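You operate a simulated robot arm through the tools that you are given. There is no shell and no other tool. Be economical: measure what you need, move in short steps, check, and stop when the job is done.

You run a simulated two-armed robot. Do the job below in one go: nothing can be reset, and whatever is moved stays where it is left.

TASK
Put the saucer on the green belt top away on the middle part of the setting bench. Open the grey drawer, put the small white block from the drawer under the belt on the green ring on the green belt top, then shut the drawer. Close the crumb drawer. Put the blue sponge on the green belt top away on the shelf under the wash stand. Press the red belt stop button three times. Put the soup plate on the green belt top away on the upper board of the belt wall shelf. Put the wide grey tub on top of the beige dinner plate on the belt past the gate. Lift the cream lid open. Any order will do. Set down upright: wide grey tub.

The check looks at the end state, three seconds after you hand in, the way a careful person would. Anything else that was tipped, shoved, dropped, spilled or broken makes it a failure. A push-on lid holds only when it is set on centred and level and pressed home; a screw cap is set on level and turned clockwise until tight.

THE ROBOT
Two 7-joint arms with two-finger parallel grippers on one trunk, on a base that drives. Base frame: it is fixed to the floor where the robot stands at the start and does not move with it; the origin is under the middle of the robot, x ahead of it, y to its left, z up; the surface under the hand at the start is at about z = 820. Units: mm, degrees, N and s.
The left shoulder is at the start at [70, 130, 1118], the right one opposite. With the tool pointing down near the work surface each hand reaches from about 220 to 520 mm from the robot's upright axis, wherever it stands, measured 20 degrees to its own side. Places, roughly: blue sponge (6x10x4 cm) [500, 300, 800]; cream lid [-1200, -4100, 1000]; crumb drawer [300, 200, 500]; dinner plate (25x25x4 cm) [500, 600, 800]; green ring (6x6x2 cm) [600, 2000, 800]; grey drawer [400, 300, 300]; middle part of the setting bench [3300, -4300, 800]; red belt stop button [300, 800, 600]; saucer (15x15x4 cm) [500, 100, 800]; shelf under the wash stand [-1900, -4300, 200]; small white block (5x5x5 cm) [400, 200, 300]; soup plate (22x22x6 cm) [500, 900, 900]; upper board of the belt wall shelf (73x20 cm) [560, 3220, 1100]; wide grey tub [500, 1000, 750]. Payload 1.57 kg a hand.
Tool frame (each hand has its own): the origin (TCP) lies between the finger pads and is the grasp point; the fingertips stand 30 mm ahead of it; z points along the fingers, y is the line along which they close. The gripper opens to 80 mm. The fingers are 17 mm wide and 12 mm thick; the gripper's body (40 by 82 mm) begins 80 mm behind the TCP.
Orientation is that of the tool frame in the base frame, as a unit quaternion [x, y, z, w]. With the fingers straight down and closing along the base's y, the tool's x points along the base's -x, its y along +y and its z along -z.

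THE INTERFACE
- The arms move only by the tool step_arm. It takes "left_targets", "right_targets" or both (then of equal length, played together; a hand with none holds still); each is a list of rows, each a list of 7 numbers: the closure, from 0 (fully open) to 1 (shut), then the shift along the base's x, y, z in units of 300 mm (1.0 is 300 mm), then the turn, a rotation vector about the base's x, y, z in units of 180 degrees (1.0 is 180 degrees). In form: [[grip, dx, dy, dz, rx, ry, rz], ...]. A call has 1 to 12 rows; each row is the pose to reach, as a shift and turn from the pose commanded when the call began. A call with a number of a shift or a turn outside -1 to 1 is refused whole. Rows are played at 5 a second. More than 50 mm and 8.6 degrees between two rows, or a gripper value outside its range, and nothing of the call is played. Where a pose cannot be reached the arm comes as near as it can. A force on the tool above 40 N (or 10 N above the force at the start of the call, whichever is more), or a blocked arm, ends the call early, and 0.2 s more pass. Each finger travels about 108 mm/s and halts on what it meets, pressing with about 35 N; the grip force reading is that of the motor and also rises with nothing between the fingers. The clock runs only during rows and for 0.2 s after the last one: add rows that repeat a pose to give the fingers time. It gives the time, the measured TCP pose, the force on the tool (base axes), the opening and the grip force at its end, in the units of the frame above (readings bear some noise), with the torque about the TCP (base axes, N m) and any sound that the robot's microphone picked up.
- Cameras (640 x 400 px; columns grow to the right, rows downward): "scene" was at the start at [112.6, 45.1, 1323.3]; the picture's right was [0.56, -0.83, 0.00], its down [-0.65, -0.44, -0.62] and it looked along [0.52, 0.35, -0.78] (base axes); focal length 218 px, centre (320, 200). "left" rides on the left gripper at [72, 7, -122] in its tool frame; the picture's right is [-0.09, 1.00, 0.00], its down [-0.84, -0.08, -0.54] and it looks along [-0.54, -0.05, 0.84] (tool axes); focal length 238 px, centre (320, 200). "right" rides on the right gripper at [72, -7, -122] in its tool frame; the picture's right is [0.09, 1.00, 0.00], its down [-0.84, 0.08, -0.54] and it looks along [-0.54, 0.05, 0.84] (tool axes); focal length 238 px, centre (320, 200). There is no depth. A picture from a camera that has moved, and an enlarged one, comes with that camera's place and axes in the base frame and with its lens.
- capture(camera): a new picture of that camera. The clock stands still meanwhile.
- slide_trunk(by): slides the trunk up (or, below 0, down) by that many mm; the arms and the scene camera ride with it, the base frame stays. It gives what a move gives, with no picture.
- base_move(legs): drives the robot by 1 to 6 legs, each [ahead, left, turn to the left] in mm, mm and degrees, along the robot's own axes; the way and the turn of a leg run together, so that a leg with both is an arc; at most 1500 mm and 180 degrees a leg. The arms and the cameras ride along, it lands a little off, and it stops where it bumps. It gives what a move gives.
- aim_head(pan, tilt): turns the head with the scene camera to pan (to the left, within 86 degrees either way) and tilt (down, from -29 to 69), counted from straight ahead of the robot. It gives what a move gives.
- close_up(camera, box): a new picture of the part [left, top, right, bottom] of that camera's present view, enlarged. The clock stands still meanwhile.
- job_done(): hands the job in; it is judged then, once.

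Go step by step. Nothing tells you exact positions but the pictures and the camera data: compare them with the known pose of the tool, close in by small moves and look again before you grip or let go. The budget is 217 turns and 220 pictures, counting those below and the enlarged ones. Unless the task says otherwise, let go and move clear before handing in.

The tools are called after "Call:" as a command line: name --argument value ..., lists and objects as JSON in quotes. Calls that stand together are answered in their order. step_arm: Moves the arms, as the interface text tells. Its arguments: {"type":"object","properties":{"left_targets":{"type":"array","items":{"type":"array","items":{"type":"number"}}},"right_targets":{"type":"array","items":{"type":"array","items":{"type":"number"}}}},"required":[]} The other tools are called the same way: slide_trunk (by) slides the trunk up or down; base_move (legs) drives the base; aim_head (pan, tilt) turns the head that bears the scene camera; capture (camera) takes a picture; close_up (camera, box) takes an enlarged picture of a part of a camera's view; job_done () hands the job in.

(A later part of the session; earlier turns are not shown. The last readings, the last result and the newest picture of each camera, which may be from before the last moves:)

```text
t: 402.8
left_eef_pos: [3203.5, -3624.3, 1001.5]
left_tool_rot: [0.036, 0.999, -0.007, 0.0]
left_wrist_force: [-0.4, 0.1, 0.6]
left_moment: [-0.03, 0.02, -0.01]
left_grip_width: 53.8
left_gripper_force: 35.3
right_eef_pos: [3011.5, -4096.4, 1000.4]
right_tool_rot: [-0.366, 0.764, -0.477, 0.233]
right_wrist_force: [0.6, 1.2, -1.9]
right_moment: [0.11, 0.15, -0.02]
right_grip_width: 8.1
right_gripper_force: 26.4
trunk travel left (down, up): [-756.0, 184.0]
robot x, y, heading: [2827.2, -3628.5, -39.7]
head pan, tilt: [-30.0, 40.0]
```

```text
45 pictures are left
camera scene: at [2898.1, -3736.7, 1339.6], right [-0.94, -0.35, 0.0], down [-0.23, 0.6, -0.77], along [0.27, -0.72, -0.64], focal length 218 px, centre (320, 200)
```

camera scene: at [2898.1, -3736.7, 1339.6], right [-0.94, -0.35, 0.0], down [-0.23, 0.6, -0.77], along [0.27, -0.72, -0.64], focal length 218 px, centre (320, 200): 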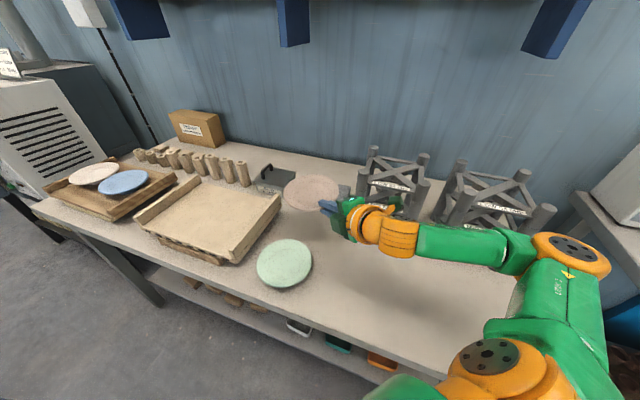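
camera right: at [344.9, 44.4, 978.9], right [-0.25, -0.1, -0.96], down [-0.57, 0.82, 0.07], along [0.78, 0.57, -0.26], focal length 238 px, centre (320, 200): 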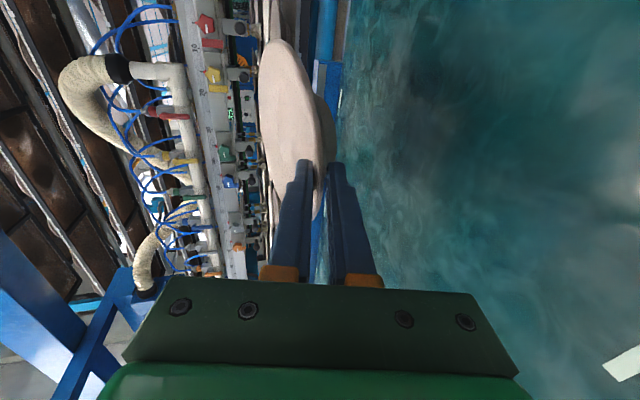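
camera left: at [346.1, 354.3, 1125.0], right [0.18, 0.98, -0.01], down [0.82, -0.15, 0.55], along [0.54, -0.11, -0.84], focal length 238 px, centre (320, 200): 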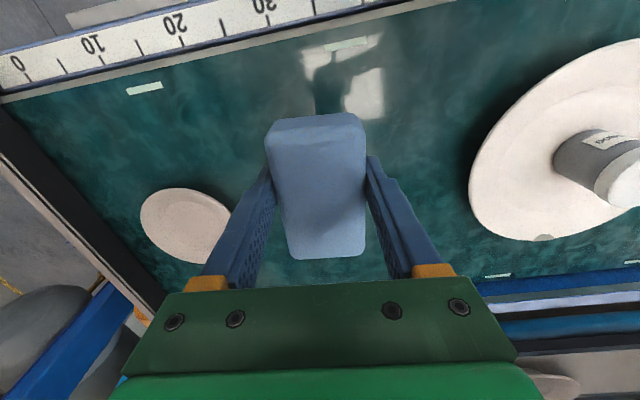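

The saucer is level. I shift it over the free spot and lower most of the way.

Call:
step_arm --right_targets '[[1, 0.04, -0.08, 0, 0, 0, 0], [1, 0.083, -0.153, 0, 0, 0, 0], [1, 0.083, -0.153, -0.1, 0, 0, 0], [1, 0.083, -0.153, -0.2, 0, 0, 0], [1, 0.083, -0.153, -0.3, 0, 0, 0]]'

Call:
close_up --camera "scene" --box '[200, 130, 440, 310]'

Call:
capture --camera "right"

```text
t: 404.0
left_eef_pos: [3202.2, -3626.4, 1001.7]
left_tool_rot: [0.036, 0.999, -0.007, 0.002]
left_wrist_force: [0.2, 0.3, -0.6]
left_moment: [-0.01, 0.01, 0.01]
left_grip_width: 53.8
left_gripper_force: 34.7
right_eef_pos: [3034.9, -4143.2, 910.3]
right_tool_rot: [-0.366, 0.764, -0.477, 0.233]
right_wrist_force: [-0.3, 0.3, -1.8]
right_moment: [0.11, 0.17, 0.0]
right_grip_width: 8.0
right_gripper_force: 27.1
trunk travel left (down, up): [-756.0, 184.0]
robot x, y, heading: [2824.6, -3627.7, -39.4]
head pan, tilt: [-30.0, 40.0]
```

```text
2.22 times, centred on (320, 220) of scene
camera zoom: at [2896.0, -3738.6, 1339.6], right [-0.94, -0.35, 0.0], down [-0.22, 0.6, -0.77], along [0.27, -0.72, -0.64], focal length 484 px, centre (320, 156)
```

zoom: 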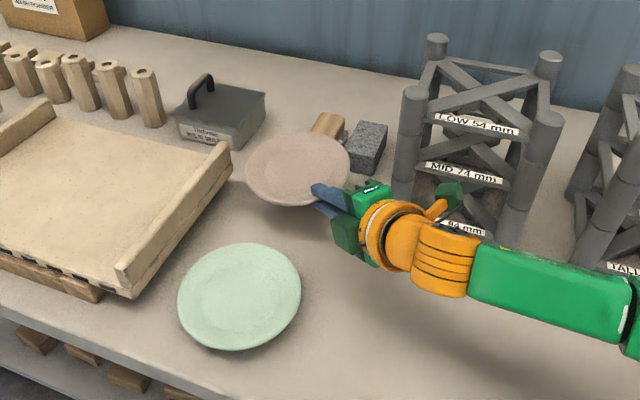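

```text
43 pictures are left
camera right: at [2906.9, -4133.4, 968.7], right [-0.39, 0.2, -0.9], down [0.11, 0.98, 0.17], along [0.91, -0.03, -0.41], focal length 238 px, centre (320, 200)
```

right: 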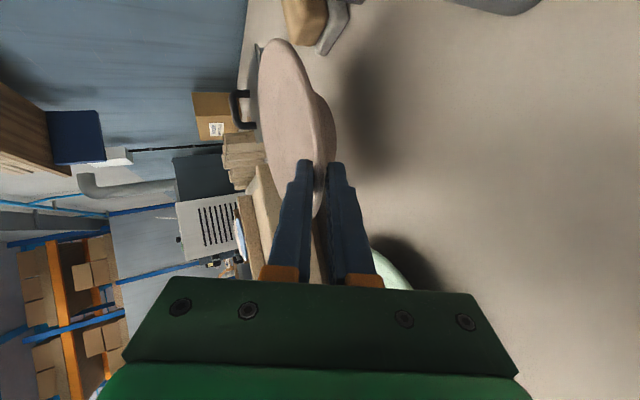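

Clear all round. I lower the last stretch until it touches.

Call:
step_arm --right_targets '[[1, 0, 0, -0.04, 0, 0, 0], [1, 0, 0, -0.07, 0, 0, 0], [1, 0, 0, -0.085, 0, 0, 0], [1, 0, 0, -0.1, 0, 0, 0], [1, 0, 0, -0.11, 0, 0, 0], [1, 0, 0, -0.12, 0, 0, 0]]'

Call:
close_up --camera "scene" --box '[200, 130, 440, 310]'

```text
t: 405.4
left_eef_pos: [3202.3, -3627.8, 1002.6]
left_tool_rot: [0.036, 0.999, -0.006, 0.002]
left_wrist_force: [-0.4, 0.0, -0.7]
left_moment: [0.0, -0.01, 0.0]
left_grip_width: 54.1
left_gripper_force: 35.3
right_eef_pos: [3035.1, -4142.5, 875.0]
right_tool_rot: [-0.366, 0.764, -0.477, 0.234]
right_wrist_force: [0.1, 0.9, -2.0]
right_moment: [0.11, 0.11, 0.0]
right_grip_width: 8.1
right_gripper_force: 27.1
trunk travel left (down, up): [-756.0, 184.0]
robot x, y, heading: [2826.5, -3624.0, -39.6]
head pan, tilt: [-30.0, 40.0]
```

```text
2.22 times, centred on (320, 220) of scene
camera zoom: at [2895.5, -3738.2, 1339.6], right [-0.94, -0.35, 0.0], down [-0.22, 0.6, -0.77], along [0.27, -0.72, -0.64], focal length 484 px, centre (320, 156)
```

zoom: 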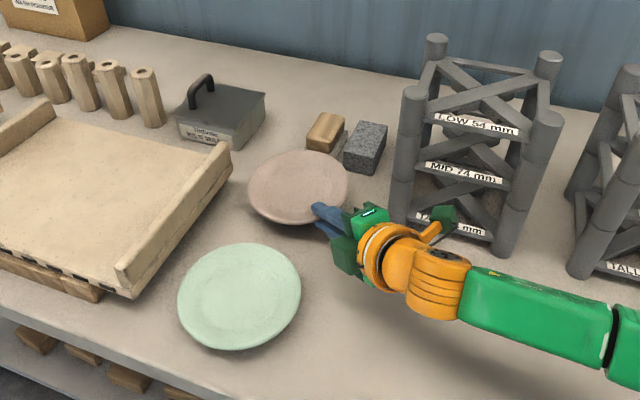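

No contact yet; I continue in 3 mm steps.

Call:
step_arm --right_targets '[[1, 0, 0, -0.015, 0, 0, 0], [1, 0, 0, -0.025, 0, 0, 0], [1, 0, 0, -0.035, 0, 0, 0], [1, 0, 0, -0.045, 0, 0, 0], [1, 0, 0, -0.055, 0, 0, 0], [1, 0, 0, -0.065, 0, 0, 0], [1, 0, 0, -0.075, 0, 0, 0], [1, 0, 0, -0.085, 0, 0, 0]]'

```text
t: 407.2
left_eef_pos: [3198.3, -3621.1, 1003.9]
left_tool_rot: [0.037, 0.999, -0.009, 0.003]
left_wrist_force: [0.9, 0.7, 0.2]
left_moment: [0.0, 0.04, -0.03]
left_grip_width: 53.9
left_gripper_force: 35.1
right_eef_pos: [3031.7, -4140.4, 854.3]
right_tool_rot: [-0.365, 0.761, -0.482, 0.235]
right_wrist_force: [-2.9, -1.0, 18.8]
right_moment: [-0.43, -0.87, -0.09]
right_grip_width: 9.3
right_gripper_force: 27.9
trunk travel left (down, up): [-756.0, 184.0]
robot x, y, heading: [2828.1, -3627.1, -39.7]
head pan, tilt: [-30.0, 40.0]
```

Contact at 854. I ease up, open the fingers just enough, and look.

Call:
step_arm --right_targets '[[1, 0, 0, 0.006, 0, 0, 0], [0.85, 0, 0, 0.006, 0, 0, 0], [0.76, 0, 0, 0.006, 0, 0, 0], [0.76, 0, 0, 0.006, 0, 0, 0]]'

Call:
close_up --camera "scene" --box '[230, 140, 390, 260]'

Call:
capture --camera "right"

```text
t: 408.2
left_eef_pos: [3202.9, -3624.7, 1001.5]
left_tool_rot: [0.035, 0.999, -0.006, 0.003]
left_wrist_force: [-0.5, -0.9, -1.2]
left_moment: [-0.01, 0.01, -0.01]
left_grip_width: 54.2
left_gripper_force: 34.7
right_eef_pos: [3033.9, -4141.9, 851.2]
right_tool_rot: [-0.367, 0.764, -0.477, 0.233]
right_wrist_force: [2.4, -1.1, 4.6]
right_moment: [-0.11, -0.14, -0.02]
right_grip_width: 18.5
right_gripper_force: 0.0
trunk travel left (down, up): [-756.0, 184.0]
robot x, y, heading: [2827.7, -3627.0, -39.6]
head pan, tilt: [-30.0, 40.0]
```

```text
3.33 times, centred on (310, 200) of scene
camera zoom: at [2895.6, -3736.7, 1339.7], right [-0.94, -0.35, 0.0], down [-0.22, 0.6, -0.77], along [0.27, -0.72, -0.64], focal length 726 px, centre (353, 200)
```

zoom: 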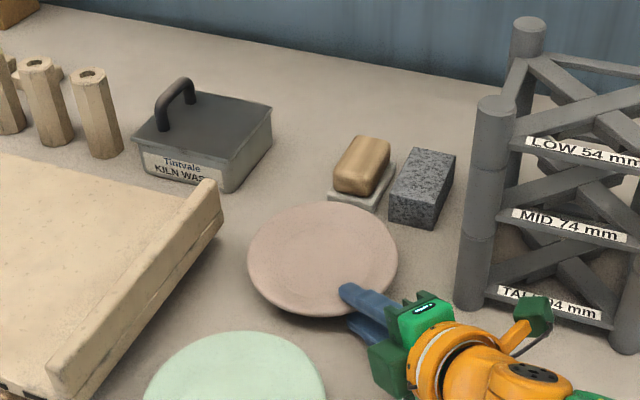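

```text
40 pictures are left
camera right: at [2907.2, -4132.7, 910.5], right [-0.39, 0.2, -0.9], down [0.11, 0.98, 0.17], along [0.91, -0.03, -0.41], focal length 238 px, centre (320, 200)
```

right: 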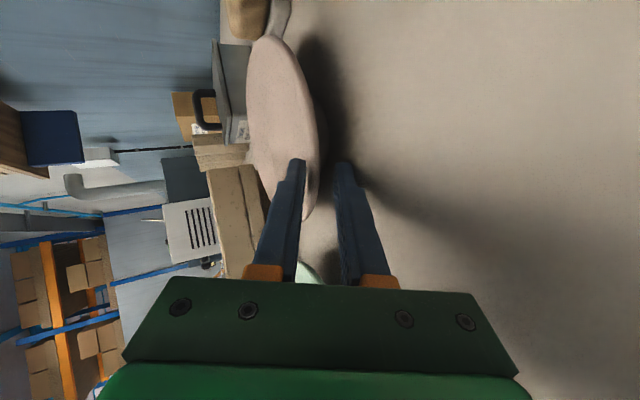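

The saucer sits well. I withdraw along the tool's slope by alternating small trunk rises with small base steps back.

Call:
slide_trunk --by 4

Call:
step_arm --right_targets '[[0.65, 0, 0, 0, 0, 0, 0], [0.65, 0, 0, 0, 0, 0, 0]]'

Call:
base_move --legs '[[-12, 0, 0]]'

Call:
slide_trunk --by 6

Call:
base_move --legs '[[-14, 0, 0]]'

Call:
close_up --camera "scene" --box '[230, 140, 390, 260]'

```text
t: 408.8
left_eef_pos: [3202.3, -3625.7, 1006.9]
left_tool_rot: [0.035, 0.999, -0.006, 0.001]
left_wrist_force: [0.4, -0.3, 0.5]
left_moment: [-0.01, 0.04, 0.04]
left_grip_width: 53.9
left_gripper_force: 34.9
right_eef_pos: [3035.1, -4142.8, 854.6]
right_tool_rot: [-0.366, 0.764, -0.478, 0.233]
right_wrist_force: [0.0, 0.4, -0.2]
right_moment: [0.0, -0.04, -0.02]
right_grip_width: 19.1
right_gripper_force: 0.0
trunk travel left (down, up): [-760.0, 180.0]
robot x, y, heading: [2829.6, -3626.9, -39.6]
head pan, tilt: [-30.0, 40.0]
```

```text
t: 409.4
left_eef_pos: [3200.8, -3624.4, 1007.1]
left_tool_rot: [0.036, 0.999, -0.007, 0.002]
left_wrist_force: [-0.3, 0.1, -0.6]
left_moment: [0.03, 0.03, 0.0]
left_grip_width: 53.8
left_gripper_force: 35.3
right_eef_pos: [3034.5, -4141.9, 856.3]
right_tool_rot: [-0.366, 0.764, -0.477, 0.233]
right_wrist_force: [-0.8, -0.2, 0.4]
right_moment: [-0.03, 0.02, -0.01]
right_grip_width: 26.9
right_gripper_force: 0.0
trunk travel left (down, up): [-760.0, 180.0]
robot x, y, heading: [2830.0, -3624.9, -39.6]
head pan, tilt: [-30.0, 40.0]
```

```text
t: 410.1
left_eef_pos: [3192.6, -3617.7, 1006.5]
left_tool_rot: [0.036, 0.999, -0.006, 0.002]
left_wrist_force: [-0.1, -0.3, -0.1]
left_moment: [-0.01, 0.02, -0.01]
left_grip_width: 54.1
left_gripper_force: 34.7
right_eef_pos: [3026.6, -4135.8, 856.4]
right_tool_rot: [-0.365, 0.765, -0.477, 0.233]
right_wrist_force: [-0.4, -0.4, 1.2]
right_moment: [-0.02, -0.04, 0.0]
right_grip_width: 26.5
right_gripper_force: 0.1
trunk travel left (down, up): [-760.0, 180.0]
robot x, y, heading: [2817.6, -3619.7, -39.5]
head pan, tilt: [-30.0, 40.0]
```

```text
t: 410.6
left_eef_pos: [3192.1, -3618.2, 1012.4]
left_tool_rot: [0.036, 0.999, -0.006, 0.002]
left_wrist_force: [-0.4, -0.7, 0.4]
left_moment: [-0.02, -0.02, 0.02]
left_grip_width: 53.7
left_gripper_force: 34.7
right_eef_pos: [3026.7, -4134.4, 861.1]
right_tool_rot: [-0.366, 0.764, -0.477, 0.234]
right_wrist_force: [0.0, 0.2, -0.5]
right_moment: [-0.04, 0.01, 0.0]
right_grip_width: 28.2
right_gripper_force: 0.0
trunk travel left (down, up): [-766.0, 174.0]
robot x, y, heading: [2815.3, -3617.3, -39.6]
head pan, tilt: [-30.0, 40.0]
```

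```text
t: 411.4
left_eef_pos: [3182.7, -3610.4, 1011.0]
left_tool_rot: [0.034, 0.999, -0.006, 0.001]
left_wrist_force: [0.4, 0.0, -0.6]
left_moment: [0.0, -0.01, 0.0]
left_grip_width: 54.0
left_gripper_force: 35.1
right_eef_pos: [3015.6, -4127.3, 858.9]
right_tool_rot: [-0.366, 0.764, -0.477, 0.234]
right_wrist_force: [0.9, 0.5, -1.0]
right_moment: [0.03, 0.01, 0.02]
right_grip_width: 27.8
right_gripper_force: 0.0
trunk travel left (down, up): [-766.0, 174.0]
robot x, y, heading: [2808.1, -3609.7, -39.4]
head pan, tilt: [-30.0, 40.0]
```

```text
3.33 times, centred on (310, 200) of scene
camera zoom: at [2877.6, -3722.9, 1349.3], right [-0.94, -0.35, 0.0], down [-0.23, 0.6, -0.76], along [0.26, -0.72, -0.64], focal length 726 px, centre (353, 200)
```

zoom: 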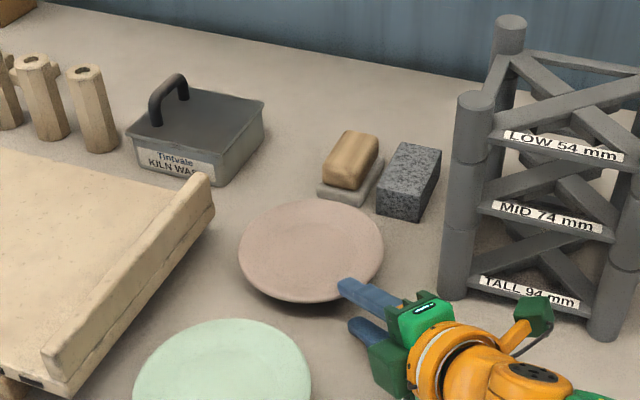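

The saucer is set down and free. I pull back fully and head to the wash stand with the sponge.

Call:
base_move --legs '[[-50, 0, 0]]'

Call:
slide_trunk --by 100

Call:
base_move --legs '[[-500, 0, 0], [0, 0, -50.5], [-250, 0, 0], [0, -1500, 0], [0, -1500, 0], [0, -900, 0]]'

Call:
aim_head --pan 0 --tilt 25

Call:
capture --camera "scene"

```text
t: 412.3
left_eef_pos: [3144.3, -3579.6, 1011.8]
left_tool_rot: [0.036, 0.999, -0.005, 0.0]
left_wrist_force: [-0.2, -0.8, -1.2]
left_moment: [0.04, 0.04, 0.0]
left_grip_width: 54.1
left_gripper_force: 34.9
right_eef_pos: [2978.8, -4097.1, 859.0]
right_tool_rot: [-0.365, 0.765, -0.477, 0.233]
right_wrist_force: [0.8, 0.8, 0.0]
right_moment: [0.03, 0.0, 0.02]
right_grip_width: 27.9
right_gripper_force: 0.0
trunk travel left (down, up): [-766.0, 174.0]
robot x, y, heading: [2763.4, -3580.3, -39.7]
head pan, tilt: [-30.0, 40.0]
```

```text
t: 413.7
left_eef_pos: [3144.3, -3577.4, 1113.0]
left_tool_rot: [0.036, 0.999, -0.006, 0.001]
left_wrist_force: [-0.5, -0.3, -0.5]
left_moment: [0.04, -0.03, 0.0]
left_grip_width: 54.2
left_gripper_force: 35.1
right_eef_pos: [2975.3, -4093.6, 961.9]
right_tool_rot: [-0.366, 0.764, -0.477, 0.233]
right_wrist_force: [-0.5, 0.2, -0.1]
right_moment: [-0.02, 0.03, -0.02]
right_grip_width: 28.0
right_gripper_force: 0.0
trunk travel left (down, up): [-866.0, 74.0]
robot x, y, heading: [2770.3, -3583.1, -39.6]
head pan, tilt: [-30.0, 40.0]
```

```text
t: 438.6
left_eef_pos: [-1246.6, -3352.7, 1111.7]
left_tool_rot: [0.447, 0.894, -0.007, -0.002]
left_wrist_force: [0.4, 0.1, -0.1]
left_moment: [0.01, 0.01, -0.02]
left_grip_width: 54.4
left_gripper_force: 35.3
right_eef_pos: [-1746.8, -3566.8, 961.6]
right_tool_rot: [-0.016, 0.847, -0.531, 0.014]
right_wrist_force: [0.5, -0.1, -0.4]
right_moment: [0.0, 0.0, 0.0]
right_grip_width: 28.1
right_gripper_force: 0.0
trunk travel left (down, up): [-866.0, 74.0]
robot x, y, heading: [-1494.9, -3071.6, -88.5]
head pan, tilt: [-30.0, 40.0]
```

```text
t: 439.6
left_eef_pos: [-1248.6, -3354.1, 1112.5]
left_tool_rot: [0.447, 0.895, -0.007, -0.001]
left_wrist_force: [-0.3, 0.5, -0.2]
left_moment: [0.0, 0.03, 0.0]
left_grip_width: 54.0
left_gripper_force: 34.7
right_eef_pos: [-1750.6, -3566.7, 961.5]
right_tool_rot: [-0.016, 0.847, -0.531, 0.014]
right_wrist_force: [0.3, 0.1, 0.2]
right_moment: [0.0, -0.01, -0.03]
right_grip_width: 28.1
right_gripper_force: 0.0
trunk travel left (down, up): [-866.0, 74.0]
robot x, y, heading: [-1494.5, -3071.9, -88.6]
head pan, tilt: [0.0, 25.0]
```

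```text
38 pictures are left
camera scene: at [-1493.7, -3211.8, 1473.0], right [-1.0, -0.02, 0.0], down [-0.01, 0.42, -0.91], along [0.02, -0.91, -0.42], focal length 218 px, centre (320, 200)
```

scene: 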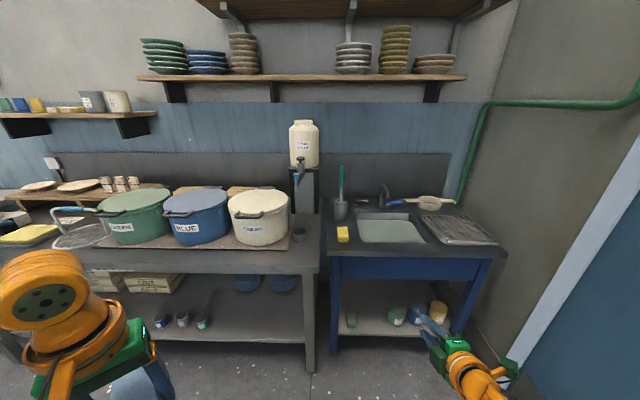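

I see the cream pot with its lid and the wash stand with its lower shelf. I zoom on both.

Call:
close_up --camera "scene" --box '[80, 110, 320, 270]'

Call:
close_up --camera "scene" --box '[310, 190, 530, 350]'

```text
2.50 times, centred on (200, 190) of scene
camera zoom: at [-1493.7, -3211.8, 1473.0], right [-1.0, -0.02, 0.0], down [-0.01, 0.42, -0.91], along [0.02, -0.91, -0.42], focal length 544 px, centre (620, 225)
```

zoom: 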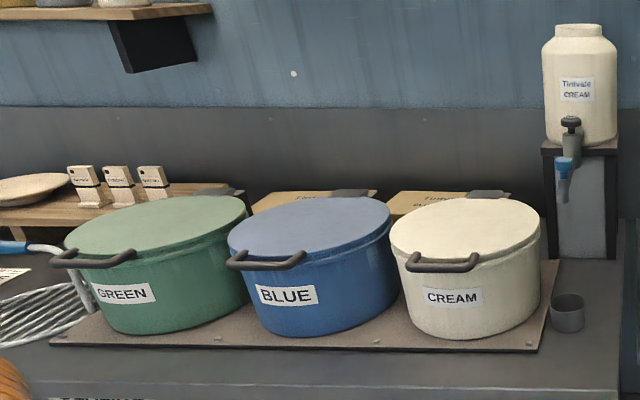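

```text
2.50 times, centred on (420, 270) of scene
camera zoom: at [-1493.7, -3211.8, 1473.0], right [-1.0, -0.02, 0.0], down [-0.01, 0.42, -0.91], along [0.02, -0.91, -0.42], focal length 544 px, centre (70, 25)
```

zoom: 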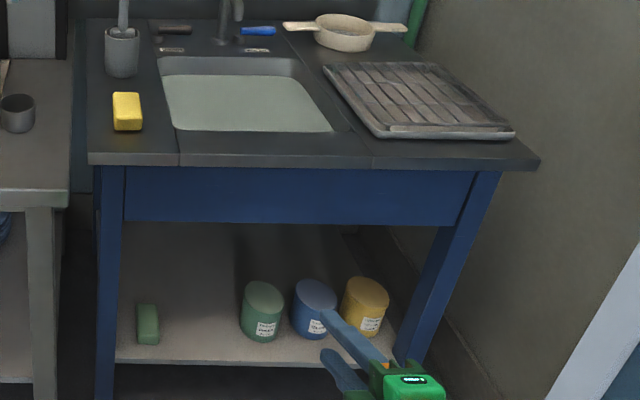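

Lids hinge at the back with a bar handle in front; the sponge must go between the small green block and the green pot on the shelf. I do the lid first with the right hand, which already points forward with vertical closing. I drive in front of it.

Call:
base_move --legs '[[380, 0, -1.4], [0, 580, 0]]'

Call:
aim_head --pan -20 --tilt 35

Call:
capture --camera "scene"

Call:
capture --camera "right"

```text
t: 444.9
left_eef_pos: [-673.1, -3735.7, 1112.2]
left_tool_rot: [0.457, 0.889, -0.006, 0.0]
left_wrist_force: [-0.3, -0.3, -0.6]
left_moment: [-0.01, -0.02, 0.01]
left_grip_width: 53.9
left_gripper_force: 35.1
right_eef_pos: [-1177.6, -3937.2, 960.4]
right_tool_rot: [-0.006, 0.847, -0.531, 0.009]
right_wrist_force: [0.3, 0.3, 1.0]
right_moment: [0.0, 0.0, 0.0]
right_grip_width: 27.8
right_gripper_force: 0.0
trunk travel left (down, up): [-866.0, 74.0]
robot x, y, heading: [-910.6, -3449.9, -90.0]
head pan, tilt: [0.0, 25.0]
```

```text
t: 445.7
left_eef_pos: [-671.3, -3736.4, 1113.0]
left_tool_rot: [0.457, 0.889, -0.006, 0.0]
left_wrist_force: [0.6, -0.1, -1.8]
left_moment: [0.0, 0.02, 0.0]
left_grip_width: 54.0
left_gripper_force: 34.7
right_eef_pos: [-1175.8, -3938.0, 962.4]
right_tool_rot: [-0.007, 0.848, -0.531, 0.009]
right_wrist_force: [0.1, 0.0, 0.0]
right_moment: [0.02, -0.04, -0.05]
right_grip_width: 28.2
right_gripper_force: 0.0
trunk travel left (down, up): [-866.0, 74.0]
robot x, y, heading: [-906.0, -3448.6, -90.1]
head pan, tilt: [-20.0, 35.0]
```

```text
35 pictures are left
camera scene: at [-942.6, -3580.3, 1457.3], right [-0.94, 0.34, 0.0], down [0.2, 0.54, -0.82], along [-0.28, -0.77, -0.57], focal length 218 px, centre (320, 200)
```

scene: 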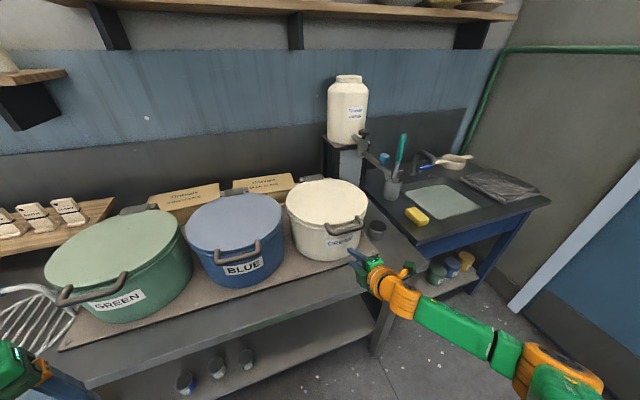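

```text
34 pictures are left
camera right: at [-1249.6, -3833.1, 1020.6], right [-0.09, 0.43, -0.9], down [0.83, 0.54, 0.17], along [0.56, -0.72, -0.41], focal length 238 px, centre (320, 200)
```

right: 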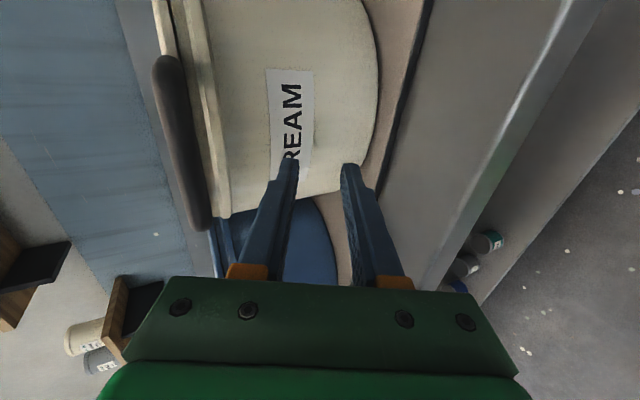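

The bar handle runs from x≈−1117 to −1231 at y≈−4003, z≈1029, hinge near y≈−4270. I close the right fingers, retract a little, and come in beneath the bar.

Call:
step_arm --right_targets '[[1, 0, 0.06, 0.05, 0, 0, 0], [1, 0, 0.12, 0.1, 0, 0, 0], [1, 0, 0.18, 0.14, 0, 0, 0], [1, 0, 0.233, 0.15, 0, 0, 0]]'

```text
t: 446.7
left_eef_pos: [-672.0, -3735.5, 1113.1]
left_tool_rot: [0.458, 0.889, -0.006, -0.001]
left_wrist_force: [-0.2, 0.9, -0.7]
left_moment: [-0.01, 0.05, -0.02]
left_grip_width: 54.0
left_gripper_force: 35.0
right_eef_pos: [-1174.6, -3867.3, 1006.3]
right_tool_rot: [-0.007, 0.847, -0.532, 0.009]
right_wrist_force: [-0.2, -0.4, 0.5]
right_moment: [-0.01, 0.01, 0.02]
right_grip_width: 0.0
right_gripper_force: 21.2
trunk travel left (down, up): [-866.0, 74.0]
robot x, y, heading: [-912.8, -3449.8, -89.9]
head pan, tilt: [-20.0, 35.0]
```

Reached. Now base forward to slip the fingertips under the bar.

Call:
base_move --legs '[[110, 0, 0]]'

Call:
capture --camera "right"

Call:
close_up --camera "scene" --box '[260, 140, 460, 300]'

```text
t: 447.9
left_eef_pos: [-671.2, -3841.6, 1113.6]
left_tool_rot: [0.458, 0.889, -0.008, -0.001]
left_wrist_force: [-0.2, 0.1, -0.7]
left_moment: [0.02, 0.02, 0.05]
left_grip_width: 53.9
left_gripper_force: 34.8
right_eef_pos: [-1176.1, -3975.0, 1007.5]
right_tool_rot: [-0.006, 0.846, -0.534, 0.009]
right_wrist_force: [-0.7, 0.4, -0.3]
right_moment: [0.02, -0.01, -0.01]
right_grip_width: 0.0
right_gripper_force: 21.6
trunk travel left (down, up): [-866.0, 74.0]
robot x, y, heading: [-912.1, -3559.8, -89.8]
head pan, tilt: [-20.0, 35.0]
```

```text
33 pictures are left
camera right: at [-1249.4, -3869.6, 1066.7], right [-0.09, 0.43, -0.9], down [0.83, 0.54, 0.17], along [0.56, -0.73, -0.4], focal length 238 px, centre (320, 200)
```

right: 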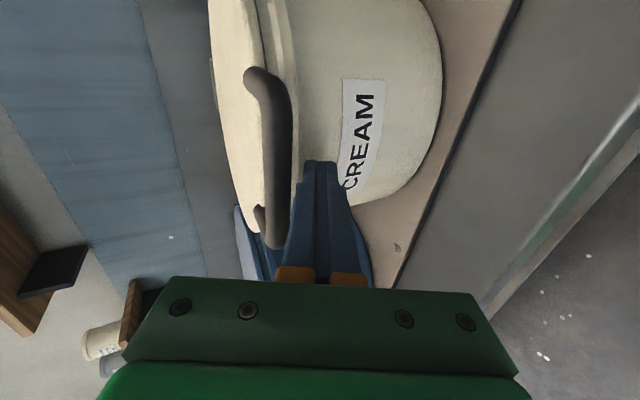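

```text
2.50 times, centred on (360, 220) of scene
camera zoom: at [-943.1, -3685.1, 1457.8], right [-0.94, 0.34, 0.0], down [0.2, 0.54, -0.82], along [-0.28, -0.77, -0.57], focal length 544 px, centre (220, 150)
```

zoom: 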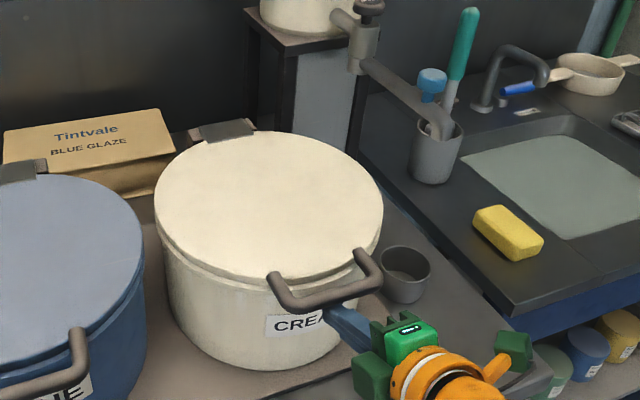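

The fingers are under the bar's middle. I lift along the lid's arc.

Call:
step_arm --right_targets '[[1, 0, 0, 0.1, 0, 0, 0], [1, 0, -0.02, 0.2, 0, 0, 0], [1, 0, -0.043, 0.287, 0, 0, 0], [1, 0, -0.085, 0.4, 0, 0, 0], [1, 0, -0.14, 0.518, 0, 0, 0], [1, 0, -0.21, 0.62, 0, 0, 0], [1, 0, -0.293, 0.718, 0, 0, 0], [1, 0, -0.36, 0.78, 0, 0, 0], [1, 0, -0.423, 0.828, 0, 0, 0]]'

Call:
capture --camera "scene"

```text
t: 449.9
left_eef_pos: [-670.7, -3845.8, 1113.3]
left_tool_rot: [0.457, 0.889, -0.007, -0.001]
left_wrist_force: [0.3, 0.1, 0.1]
left_moment: [0.01, 0.01, 0.0]
left_grip_width: 53.9
left_gripper_force: 34.8
right_eef_pos: [-1175.8, -4104.2, 1255.7]
right_tool_rot: [-0.008, 0.847, -0.532, 0.008]
right_wrist_force: [-0.6, 0.9, 0.4]
right_moment: [0.0, 0.0, 0.02]
right_grip_width: 0.0
right_gripper_force: 21.2
trunk travel left (down, up): [-866.0, 74.0]
robot x, y, heading: [-911.9, -3559.5, -90.0]
head pan, tilt: [-20.0, 35.0]
```

```text
31 pictures are left
camera scene: at [-943.0, -3689.1, 1457.4], right [-0.94, 0.34, 0.0], down [0.2, 0.54, -0.82], along [-0.28, -0.77, -0.57], focal length 218 px, centre (320, 200)
```

scene: 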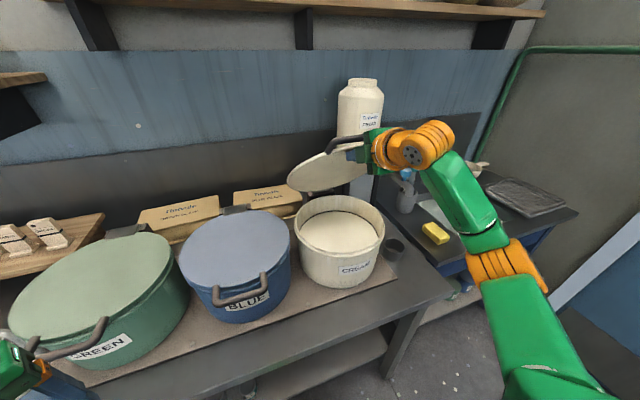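

The lid is up about 55°. I push it further back: base forward 70, then the arm.

Call:
base_move --legs '[[70, 0, 0]]'

Call:
step_arm --right_targets '[[1, 0, -0.06, 0, 0, 0, 0], [1, 0, -0.12, 0, 0, 0, 0], [1, 0, -0.18, 0, 0, 0, 0], [1, 0, -0.24, 0, 0, 0, 0], [1, 0, -0.3, 0, 0, 0, 0], [1, 0, -0.36, 0, 0, 0, 0], [1, 0, -0.4, 0, 0, 0, 0]]'

Call:
capture --camera "scene"

```text
t: 450.9
left_eef_pos: [-671.4, -3909.9, 1114.5]
left_tool_rot: [0.457, 0.889, -0.008, 0.001]
left_wrist_force: [-0.4, 0.8, 0.1]
left_moment: [-0.03, -0.03, 0.01]
left_grip_width: 54.1
left_gripper_force: 34.7
right_eef_pos: [-1175.8, -4168.2, 1258.3]
right_tool_rot: [-0.006, 0.845, -0.534, 0.008]
right_wrist_force: [0.4, 0.9, -0.4]
right_moment: [-0.03, 0.01, 0.03]
right_grip_width: 0.1
right_gripper_force: 21.3
trunk travel left (down, up): [-866.0, 74.0]
robot x, y, heading: [-911.5, -3628.1, -90.2]
head pan, tilt: [-20.0, 35.0]
```

```text
t: 452.5
left_eef_pos: [-670.8, -3915.2, 1112.5]
left_tool_rot: [0.458, 0.889, -0.007, -0.002]
left_wrist_force: [-0.4, -0.3, 0.2]
left_moment: [0.01, 0.01, -0.05]
left_grip_width: 53.7
left_gripper_force: 35.4
right_eef_pos: [-1174.3, -4282.6, 1254.0]
right_tool_rot: [-0.007, 0.846, -0.533, 0.007]
right_wrist_force: [-0.4, -0.2, 0.3]
right_moment: [0.01, -0.02, 0.02]
right_grip_width: 0.0
right_gripper_force: 21.8
right hand out of reach, approached as far as the arm can: row 7
trunk travel left (down, up): [-866.0, 74.0]
robot x, y, heading: [-911.1, -3628.6, -90.1]
head pan, tilt: [-20.0, 35.0]
```

```text
30 pictures are left
camera scene: at [-942.7, -3759.7, 1457.3], right [-0.94, 0.34, 0.0], down [0.2, 0.54, -0.82], along [-0.28, -0.77, -0.57], focal length 218 px, centre (320, 200)
```

scene: 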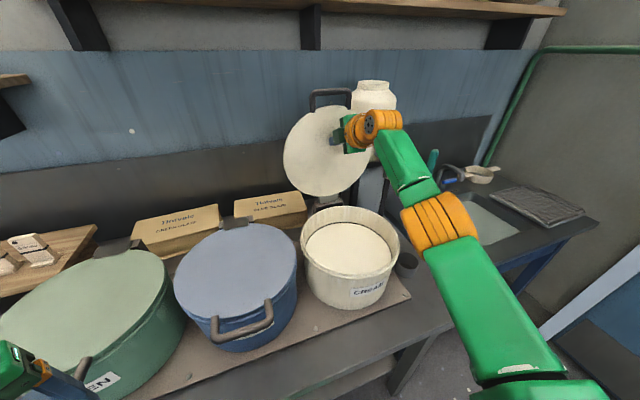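

The lid is near upright. I draw the hand back a little to see whether it stays open.

Call:
step_arm --right_targets '[[1, 0, 0.1, 0, 0, 0, 0], [1, 0, 0.2, 0, 0, 0, 0], [1, 0, 0.3, 0, 0, 0, 0], [1, 0, 0.4, 0, 0, 0, 0]]'

Call:
close_up --camera "scene" --box '[240, 60, 440, 240]'

```text
t: 453.5
left_eef_pos: [-672.0, -3915.3, 1113.5]
left_tool_rot: [0.458, 0.889, -0.007, 0.0]
left_wrist_force: [-1.2, -0.2, -0.1]
left_moment: [0.02, 0.03, -0.02]
left_grip_width: 54.1
left_gripper_force: 34.9
right_eef_pos: [-1176.8, -4160.4, 1253.8]
right_tool_rot: [-0.005, 0.847, -0.532, 0.008]
right_wrist_force: [0.6, -0.1, -0.6]
right_moment: [0.02, 0.02, -0.04]
right_grip_width: 0.1
right_gripper_force: 21.1
trunk travel left (down, up): [-866.0, 74.0]
robot x, y, heading: [-912.3, -3626.0, -89.8]
head pan, tilt: [-20.0, 35.0]
```

```text
2.22 times, centred on (340, 150) of scene
camera zoom: at [-943.7, -3758.8, 1457.4], right [-0.94, 0.34, 0.0], down [0.2, 0.54, -0.82], along [-0.28, -0.77, -0.57], focal length 484 px, centre (276, 311)
```

zoom: 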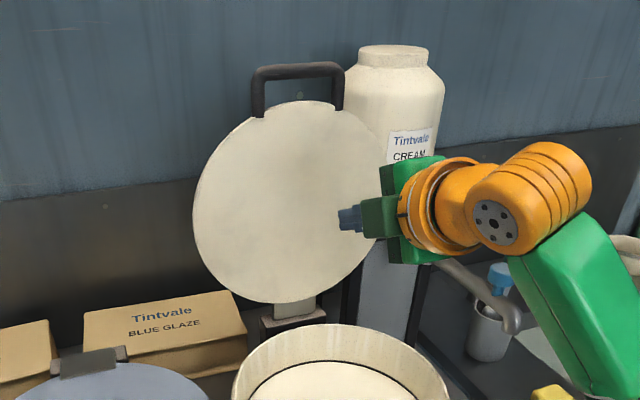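

The lid stays open. I back away and turn the right hand to fingers-down so it can take over the sponge.

Call:
base_move --legs '[[-350, 0, 0]]'

Call:
step_arm --right_targets '[[0, 0, 0.03, 0, 0.0213, -0.0213, -0.034], [0, 0, 0.06, 0, 0.0427, -0.0427, -0.068], [0, 0, 0.09, 0, 0.064, -0.064, -0.102], [0, 0, 0.12, 0, 0.0853, -0.0853, -0.1359], [0, 0, 0.15, 0, 0.1067, -0.1067, -0.1699], [0, 0, 0.18, 0, 0.128, -0.128, -0.2039], [0, 0, 0.21, 0, 0.1493, -0.1493, -0.2379], [0, 0, 0.24, 0, 0.1706, -0.1706, -0.2719], [0, 0, 0.27, 0, 0.192, -0.192, -0.3059], [0, 0, 0.3, 0, 0.2133, -0.2133, -0.3398], [0, 0, 0.33, 0, 0.2346, -0.2346, -0.3738], [0, 0, 0.36, 0, 0.256, -0.256, -0.4078]]'

Call:
step_arm --right_targets '[[0, 0, 0, 0, 0.0213, -0.0213, -0.034]]'

```text
t: 455.8
left_eef_pos: [-671.9, -3564.8, 1111.3]
left_tool_rot: [0.457, 0.889, -0.006, -0.002]
left_wrist_force: [-0.3, -0.6, -0.9]
left_moment: [0.03, 0.0, 0.04]
left_grip_width: 54.0
left_gripper_force: 34.5
right_eef_pos: [-1177.1, -3810.8, 1252.2]
right_tool_rot: [-0.006, 0.848, -0.53, 0.008]
right_wrist_force: [0.0, -0.3, -0.4]
right_moment: [0.0, 0.0, 0.02]
right_grip_width: 0.2
right_gripper_force: 20.9
trunk travel left (down, up): [-866.0, 74.0]
robot x, y, heading: [-912.0, -3273.6, -90.2]
head pan, tilt: [-20.0, 35.0]
```

```text
t: 458.4
left_eef_pos: [-671.4, -3561.8, 1112.6]
left_tool_rot: [0.458, 0.889, -0.006, -0.001]
left_wrist_force: [-0.1, -0.5, 0.2]
left_moment: [-0.02, 0.01, 0.01]
left_grip_width: 53.9
left_gripper_force: 35.1
right_eef_pos: [-1177.0, -3700.9, 1254.5]
right_tool_rot: [0.667, 0.743, -0.055, 0.008]
right_wrist_force: [-0.2, 0.2, -0.2]
right_moment: [0.02, -0.03, 0.0]
right_grip_width: 79.9
right_gripper_force: 0.0
trunk travel left (down, up): [-866.0, 74.0]
robot x, y, heading: [-913.1, -3277.2, -90.1]
head pan, tilt: [-20.0, 35.0]
```

```text
t: 458.8
left_eef_pos: [-671.1, -3562.5, 1113.0]
left_tool_rot: [0.458, 0.889, -0.007, -0.002]
left_wrist_force: [0.3, -0.3, -0.4]
left_moment: [-0.03, 0.01, -0.03]
left_grip_width: 54.1
left_gripper_force: 34.6
right_eef_pos: [-1172.8, -3689.4, 1258.9]
right_tool_rot: [0.702, 0.712, -0.012, 0.007]
right_wrist_force: [0.0, -0.3, 0.1]
right_moment: [0.03, -0.01, 0.0]
right_grip_width: 80.0
right_gripper_force: 0.1
right hand out of reach, approached as far as the arm can: row 1
trunk travel left (down, up): [-866.0, 74.0]
robot x, y, heading: [-910.1, -3273.9, -90.0]
head pan, tilt: [-20.0, 35.0]
```

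Now a regrasp spot: the free end of the glazing bench around (−1390, −3985). I drive so that the left hand is over it.

Call:
base_move --legs '[[0, -715, 0], [340, 0, 0]]'

Call:
slide_trunk --by -150

Call:
aim_head --pan 25 --tilt 45

Call:
capture --camera "scene"

Call:
capture --camera "left"

```text
t: 464.5
left_eef_pos: [-1392.5, -3897.9, 1112.6]
left_tool_rot: [0.457, 0.889, -0.007, -0.001]
left_wrist_force: [-0.1, 0.1, -0.2]
left_moment: [-0.01, 0.03, 0.0]
left_grip_width: 54.0
left_gripper_force: 34.8
right_eef_pos: [-1894.6, -4025.6, 1259.4]
right_tool_rot: [0.702, 0.712, -0.011, 0.007]
right_wrist_force: [0.1, 0.6, -0.3]
right_moment: [-0.02, 0.02, 0.02]
right_grip_width: 80.2
right_gripper_force: 0.0
trunk travel left (down, up): [-866.0, 74.0]
robot x, y, heading: [-1633.8, -3616.7, -89.8]
head pan, tilt: [-20.0, 35.0]
```

```text
t: 466.3
left_eef_pos: [-1392.5, -3899.5, 961.9]
left_tool_rot: [0.456, 0.89, -0.007, -0.001]
left_wrist_force: [0.9, 0.3, -0.4]
left_moment: [0.03, 0.0, -0.01]
left_grip_width: 53.8
left_gripper_force: 35.3
right_eef_pos: [-1894.3, -4028.4, 1106.8]
right_tool_rot: [0.702, 0.712, -0.01, 0.007]
right_wrist_force: [0.1, -0.8, 0.5]
right_moment: [0.02, -0.01, 0.0]
right_grip_width: 80.2
right_gripper_force: 0.0
trunk travel left (down, up): [-716.0, 224.0]
robot x, y, heading: [-1632.4, -3613.1, -89.9]
head pan, tilt: [-20.0, 35.0]
```

```text
t: 467.4
left_eef_pos: [-1392.7, -3900.2, 963.1]
left_tool_rot: [0.457, 0.89, -0.006, -0.001]
left_wrist_force: [-0.5, 0.2, 0.2]
left_moment: [0.0, -0.01, 0.03]
left_grip_width: 54.1
left_gripper_force: 35.2
right_eef_pos: [-1894.6, -4028.5, 1108.0]
right_tool_rot: [0.702, 0.712, -0.011, 0.007]
right_wrist_force: [-0.3, 0.2, 0.1]
right_moment: [0.0, -0.01, 0.01]
right_grip_width: 80.0
right_gripper_force: 0.1
trunk travel left (down, up): [-716.0, 224.0]
robot x, y, heading: [-1633.5, -3616.1, -89.6]
head pan, tilt: [25.0, 45.0]
```

```text
28 pictures are left
camera scene: at [-1599.8, -3735.9, 1292.4], right [-0.91, -0.42, 0.0], down [-0.3, 0.64, -0.71], along [0.3, -0.64, -0.71], focal length 218 px, centre (320, 200)
```

scene: 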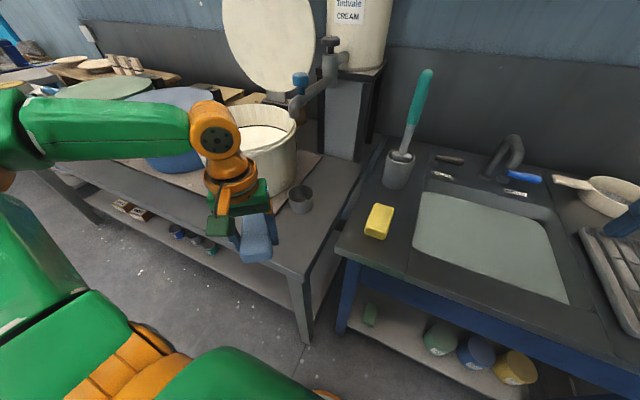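

```text
27 pictures are left
camera left: at [-1428.3, -3837.2, 1084.4], right [0.86, 0.51, -0.01], down [0.43, -0.72, 0.55], along [0.27, -0.48, -0.84], focal length 238 px, centre (320, 200)
```

left: 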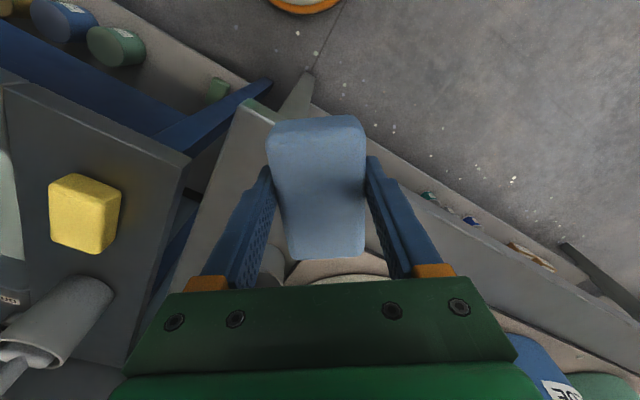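

I move the sponge 90 mm further onto the bench end and lower it until it touches, then release.

Call:
step_arm --left_targets '[[1, 0.01, -0.15, 0, 0, 0, 0], [1, 0.02, -0.3, 0, 0, 0, 0], [1, 0.02, -0.3, -0.12, 0, 0, 0], [1, 0.02, -0.3, -0.24, 0, 0, 0], [1, 0.02, -0.3, -0.27, 0, 0, 0], [1, 0.02, -0.3, -0.3, 0, 0, 0], [1, 0.02, -0.3, -0.33, 0, 0, 0], [1, 0.02, -0.3, -0.36, 0, 0, 0]]'

Call:
capture --camera "scene"

```text
t: 469.0
left_eef_pos: [-1388.7, -3991.1, 870.2]
left_tool_rot: [0.457, 0.889, -0.013, 0.005]
left_wrist_force: [1.9, 3.7, 23.0]
left_moment: [0.97, -0.16, 0.02]
left_grip_width: 54.2
left_gripper_force: 34.6
right_eef_pos: [-1897.4, -4022.8, 1109.9]
right_tool_rot: [0.702, 0.712, -0.012, 0.009]
right_wrist_force: [0.2, -0.2, -0.4]
right_moment: [0.0, -0.03, 0.03]
right_grip_width: 80.1
right_gripper_force: 0.1
trunk travel left (down, up): [-716.0, 224.0]
robot x, y, heading: [-1631.7, -3613.4, -89.8]
head pan, tilt: [25.0, 45.0]
stopped in row 8 (left hand): the force on the tool passed its limit at 58 N (the readings are from after the stop); the commanded pose is now the measured one
```

```text
26 pictures are left
camera scene: at [-1602.3, -3729.9, 1293.4], right [-0.9, -0.43, 0.0], down [-0.3, 0.64, -0.71], along [0.3, -0.64, -0.7], focal length 218 px, centre (320, 200)
```

scene: 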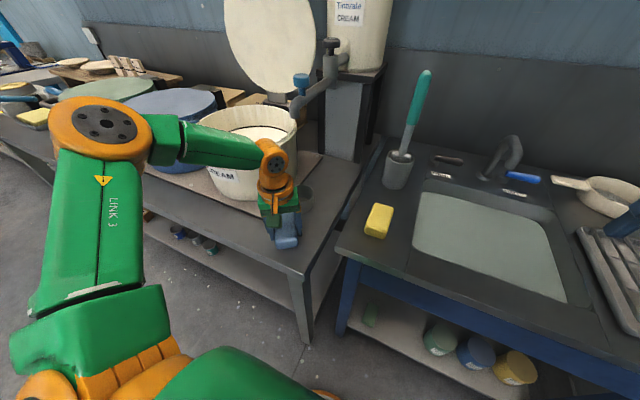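

Sponge is down. I release, raise the left hand, shift the base, and bring the right hand over with a 35° turn to match the sponge.

Call:
step_arm --left_targets '[[0, 0, 0, 0.008, 0, 0, 0], [0, 0, 0, 0.008, 0, 0, 0], [0, 0, 0, 0.1, 0, 0, 0], [0, 0, 0, 0.25, 0, 0, 0], [0, 0, 0.1, 0.38, 0, 0, 0], [0, 0, 0.25, 0.45, 0, 0, 0]]'

Call:
base_move --legs '[[-200, 0, 0], [0, 505, 0], [150, 0, 0]]'

Call:
step_arm --right_targets '[[0, 0, 0, 0, 0, 0, 0.045], [0, 0, 0, -0.05, 0, 0, 0.09], [0, 0, 0, -0.1, 0, 0, 0.135], [0, 0, 0, -0.15, 0, 0, 0.18], [0, 0, 0, -0.2, 0, 0, 0.197], [0, 0, 0, -0.3, 0, 0, 0.197]]'

Call:
capture --camera "right"

```text
t: 470.4
left_eef_pos: [-1386.6, -3915.0, 1003.1]
left_tool_rot: [0.458, 0.889, -0.013, 0.004]
left_wrist_force: [-0.4, 1.1, 0.3]
left_moment: [-0.02, -0.02, -0.05]
left_grip_width: 79.9
left_gripper_force: 0.1
right_eef_pos: [-1894.3, -4025.7, 1109.0]
right_tool_rot: [0.701, 0.713, -0.011, 0.007]
right_wrist_force: [0.7, -0.7, -0.7]
right_moment: [0.0, 0.03, 0.01]
right_grip_width: 80.0
right_gripper_force: 0.0
trunk travel left (down, up): [-716.0, 224.0]
robot x, y, heading: [-1632.8, -3617.9, -89.9]
head pan, tilt: [25.0, 45.0]
```

```text
t: 475.6
left_eef_pos: [-881.3, -3863.3, 1002.6]
left_tool_rot: [0.455, 0.89, -0.012, 0.003]
left_wrist_force: [0.1, -0.2, -0.3]
left_moment: [0.02, 0.04, -0.04]
left_grip_width: 80.2
left_gripper_force: 0.1
right_eef_pos: [-1388.5, -3972.5, 1109.0]
right_tool_rot: [0.702, 0.713, -0.01, 0.007]
right_wrist_force: [0.9, 0.0, -0.2]
right_moment: [0.01, -0.01, -0.01]
right_grip_width: 80.2
right_gripper_force: 0.0
trunk travel left (down, up): [-716.0, 224.0]
robot x, y, heading: [-1129.1, -3559.4, -89.5]
head pan, tilt: [25.0, 45.0]
```

```text
t: 477.0
left_eef_pos: [-881.6, -3865.6, 1002.2]
left_tool_rot: [0.456, 0.89, -0.011, 0.002]
left_wrist_force: [-0.1, -0.5, 0.1]
left_moment: [0.01, 0.01, 0.03]
left_grip_width: 80.1
left_gripper_force: 0.0
right_eef_pos: [-1389.9, -3975.2, 1016.4]
right_tool_rot: [0.452, 0.892, -0.008, 0.01]
right_wrist_force: [-0.1, 0.4, 0.5]
right_moment: [-0.01, 0.01, -0.01]
right_grip_width: 80.0
right_gripper_force: 0.0
trunk travel left (down, up): [-716.0, 224.0]
robot x, y, heading: [-1130.2, -3561.2, -89.8]
head pan, tilt: [25.0, 45.0]
```

```text
25 pictures are left
camera right: at [-1438.0, -3920.3, 1137.0], right [0.75, 0.66, -0.01], down [0.55, -0.61, 0.56], along [0.37, -0.42, -0.83], focal length 238 px, centre (320, 200)
```

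right: 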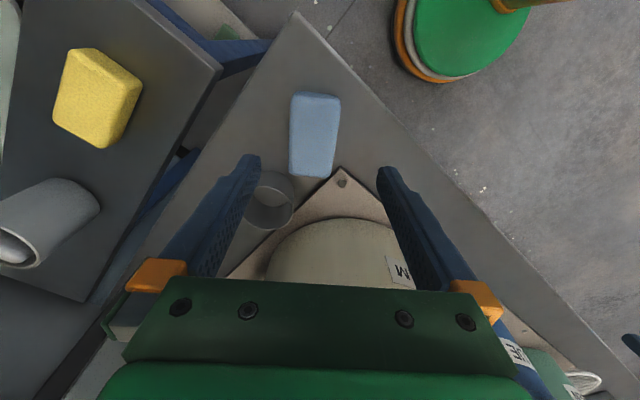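

Sponge at (−1383, −3995). I centre, descend and grip it with the right hand, then lift.

Call:
step_arm --right_targets '[[0, 0.02, -0.06, -0.05, 0, 0, 0], [0, 0.023, -0.067, -0.15, 0, 0, 0], [0, 0.023, -0.067, -0.28, 0, 0, 0], [0, 0.023, -0.067, -0.4, 0, 0, 0], [0, 0.023, -0.067, -0.475, 0, 0, 0], [1, 0.023, -0.067, -0.475, 0, 0, 0], [1, 0.023, -0.067, -0.475, 0, 0, 0], [1, 0.023, -0.067, -0.475, 0, 0, 0]]'

Call:
capture --camera "right"

```text
t: 478.8
left_eef_pos: [-882.1, -3865.3, 1002.6]
left_tool_rot: [0.455, 0.89, -0.011, 0.002]
left_wrist_force: [-0.1, 0.9, -0.8]
left_moment: [0.0, -0.01, 0.0]
left_grip_width: 80.0
left_gripper_force: 0.0
right_eef_pos: [-1381.9, -3995.5, 874.7]
right_tool_rot: [0.451, 0.892, -0.008, 0.01]
right_wrist_force: [-0.2, -0.2, -0.4]
right_moment: [0.0, -0.02, 0.02]
right_grip_width: 53.8
right_gripper_force: 34.3
trunk travel left (down, up): [-716.0, 224.0]
robot x, y, heading: [-1128.8, -3562.9, -89.6]
head pan, tilt: [25.0, 45.0]
```

```text
24 pictures are left
camera right: at [-1430.7, -3939.4, 995.6], right [0.75, 0.66, -0.01], down [0.55, -0.62, 0.56], along [0.37, -0.42, -0.83], focal length 238 px, centre (320, 200)
```

right: 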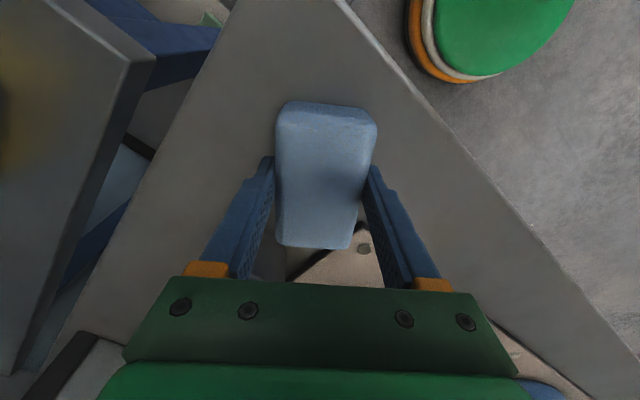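

Sponge now in the right hand. I lift, tuck the left arm in, back off, turn to heading −79°, and straighten the sponge.

Call:
step_arm --right_targets '[[1, 0, 0, 0.1, 0, 0, 0], [1, 0, 0, 0.2, 0, 0, 0], [1, 0, 0, 0.3, 0, 0, 0], [1, 0, 0, 0.35, 0, 0, 0]]' --left_targets '[[0.5, 0, 0.1, 0.05, 0, 0, 0], [0.5, 0, 0.2, 0.1, 0, 0, 0], [0.5, 0, 0.3, 0.15, 0, 0, 0], [0.5, 0, 0.37, 0.2, 0, 0, 0]]'

Call:
base_move --legs '[[-200, 0, 0], [0, 0, 10.6]]'

Call:
step_arm --right_targets '[[1, 0, 0, 0, 0, 0, -0.043], [1, 0, 0, 0, 0, 0, -0.086], [1, 0, 0, 0, 0, 0, -0.129], [1, 0, 0, 0, 0, 0, -0.172], [1, 0, 0, 0, 0, 0, -0.215], [1, 0, 0, 0, 0, 0, -0.256]]'

```text
t: 479.8
left_eef_pos: [-880.6, -3752.4, 1061.3]
left_tool_rot: [0.457, 0.889, -0.013, 0.003]
left_wrist_force: [0.5, -0.5, -1.2]
left_moment: [0.0, -0.01, 0.01]
left_grip_width: 39.8
left_gripper_force: 0.2
right_eef_pos: [-1383.0, -3995.0, 981.3]
right_tool_rot: [0.451, 0.892, -0.007, 0.01]
right_wrist_force: [0.2, 0.3, -0.1]
right_moment: [-0.01, -0.02, 0.01]
right_grip_width: 53.6
right_gripper_force: 34.7
trunk travel left (down, up): [-716.0, 224.0]
robot x, y, heading: [-1131.9, -3559.4, -89.9]
head pan, tilt: [25.0, 45.0]
```

```text
t: 482.1
left_eef_pos: [-850.7, -3503.8, 1060.1]
left_tool_rot: [0.371, 0.929, -0.01, 0.004]
left_wrist_force: [0.4, -0.5, -0.7]
left_moment: [-0.03, 0.03, -0.02]
left_grip_width: 39.8
left_gripper_force: 0.0
right_eef_pos: [-1299.0, -3835.4, 980.1]
right_tool_rot: [0.366, 0.93, -0.007, 0.01]
right_wrist_force: [-0.1, 0.2, -0.8]
right_moment: [-0.03, -0.02, 0.0]
right_grip_width: 53.6
right_gripper_force: 34.8
trunk travel left (down, up): [-716.0, 224.0]
robot x, y, heading: [-1133.4, -3358.6, -79.0]
head pan, tilt: [25.0, 45.0]
```

```text
t: 483.5
left_eef_pos: [-851.5, -3505.3, 1061.7]
left_tool_rot: [0.371, 0.929, -0.012, 0.004]
left_wrist_force: [-0.1, -0.3, -0.1]
left_moment: [-0.03, 0.0, 0.02]
left_grip_width: 40.0
left_gripper_force: 0.1
right_eef_pos: [-1298.8, -3835.3, 980.4]
right_tool_rot: [0.702, 0.712, -0.011, 0.007]
right_wrist_force: [0.3, 0.1, -0.6]
right_moment: [0.01, 0.02, 0.02]
right_grip_width: 53.8
right_gripper_force: 35.3
trunk travel left (down, up): [-716.0, 224.0]
robot x, y, heading: [-1132.8, -3361.1, -79.1]
head pan, tilt: [25.0, 45.0]
```

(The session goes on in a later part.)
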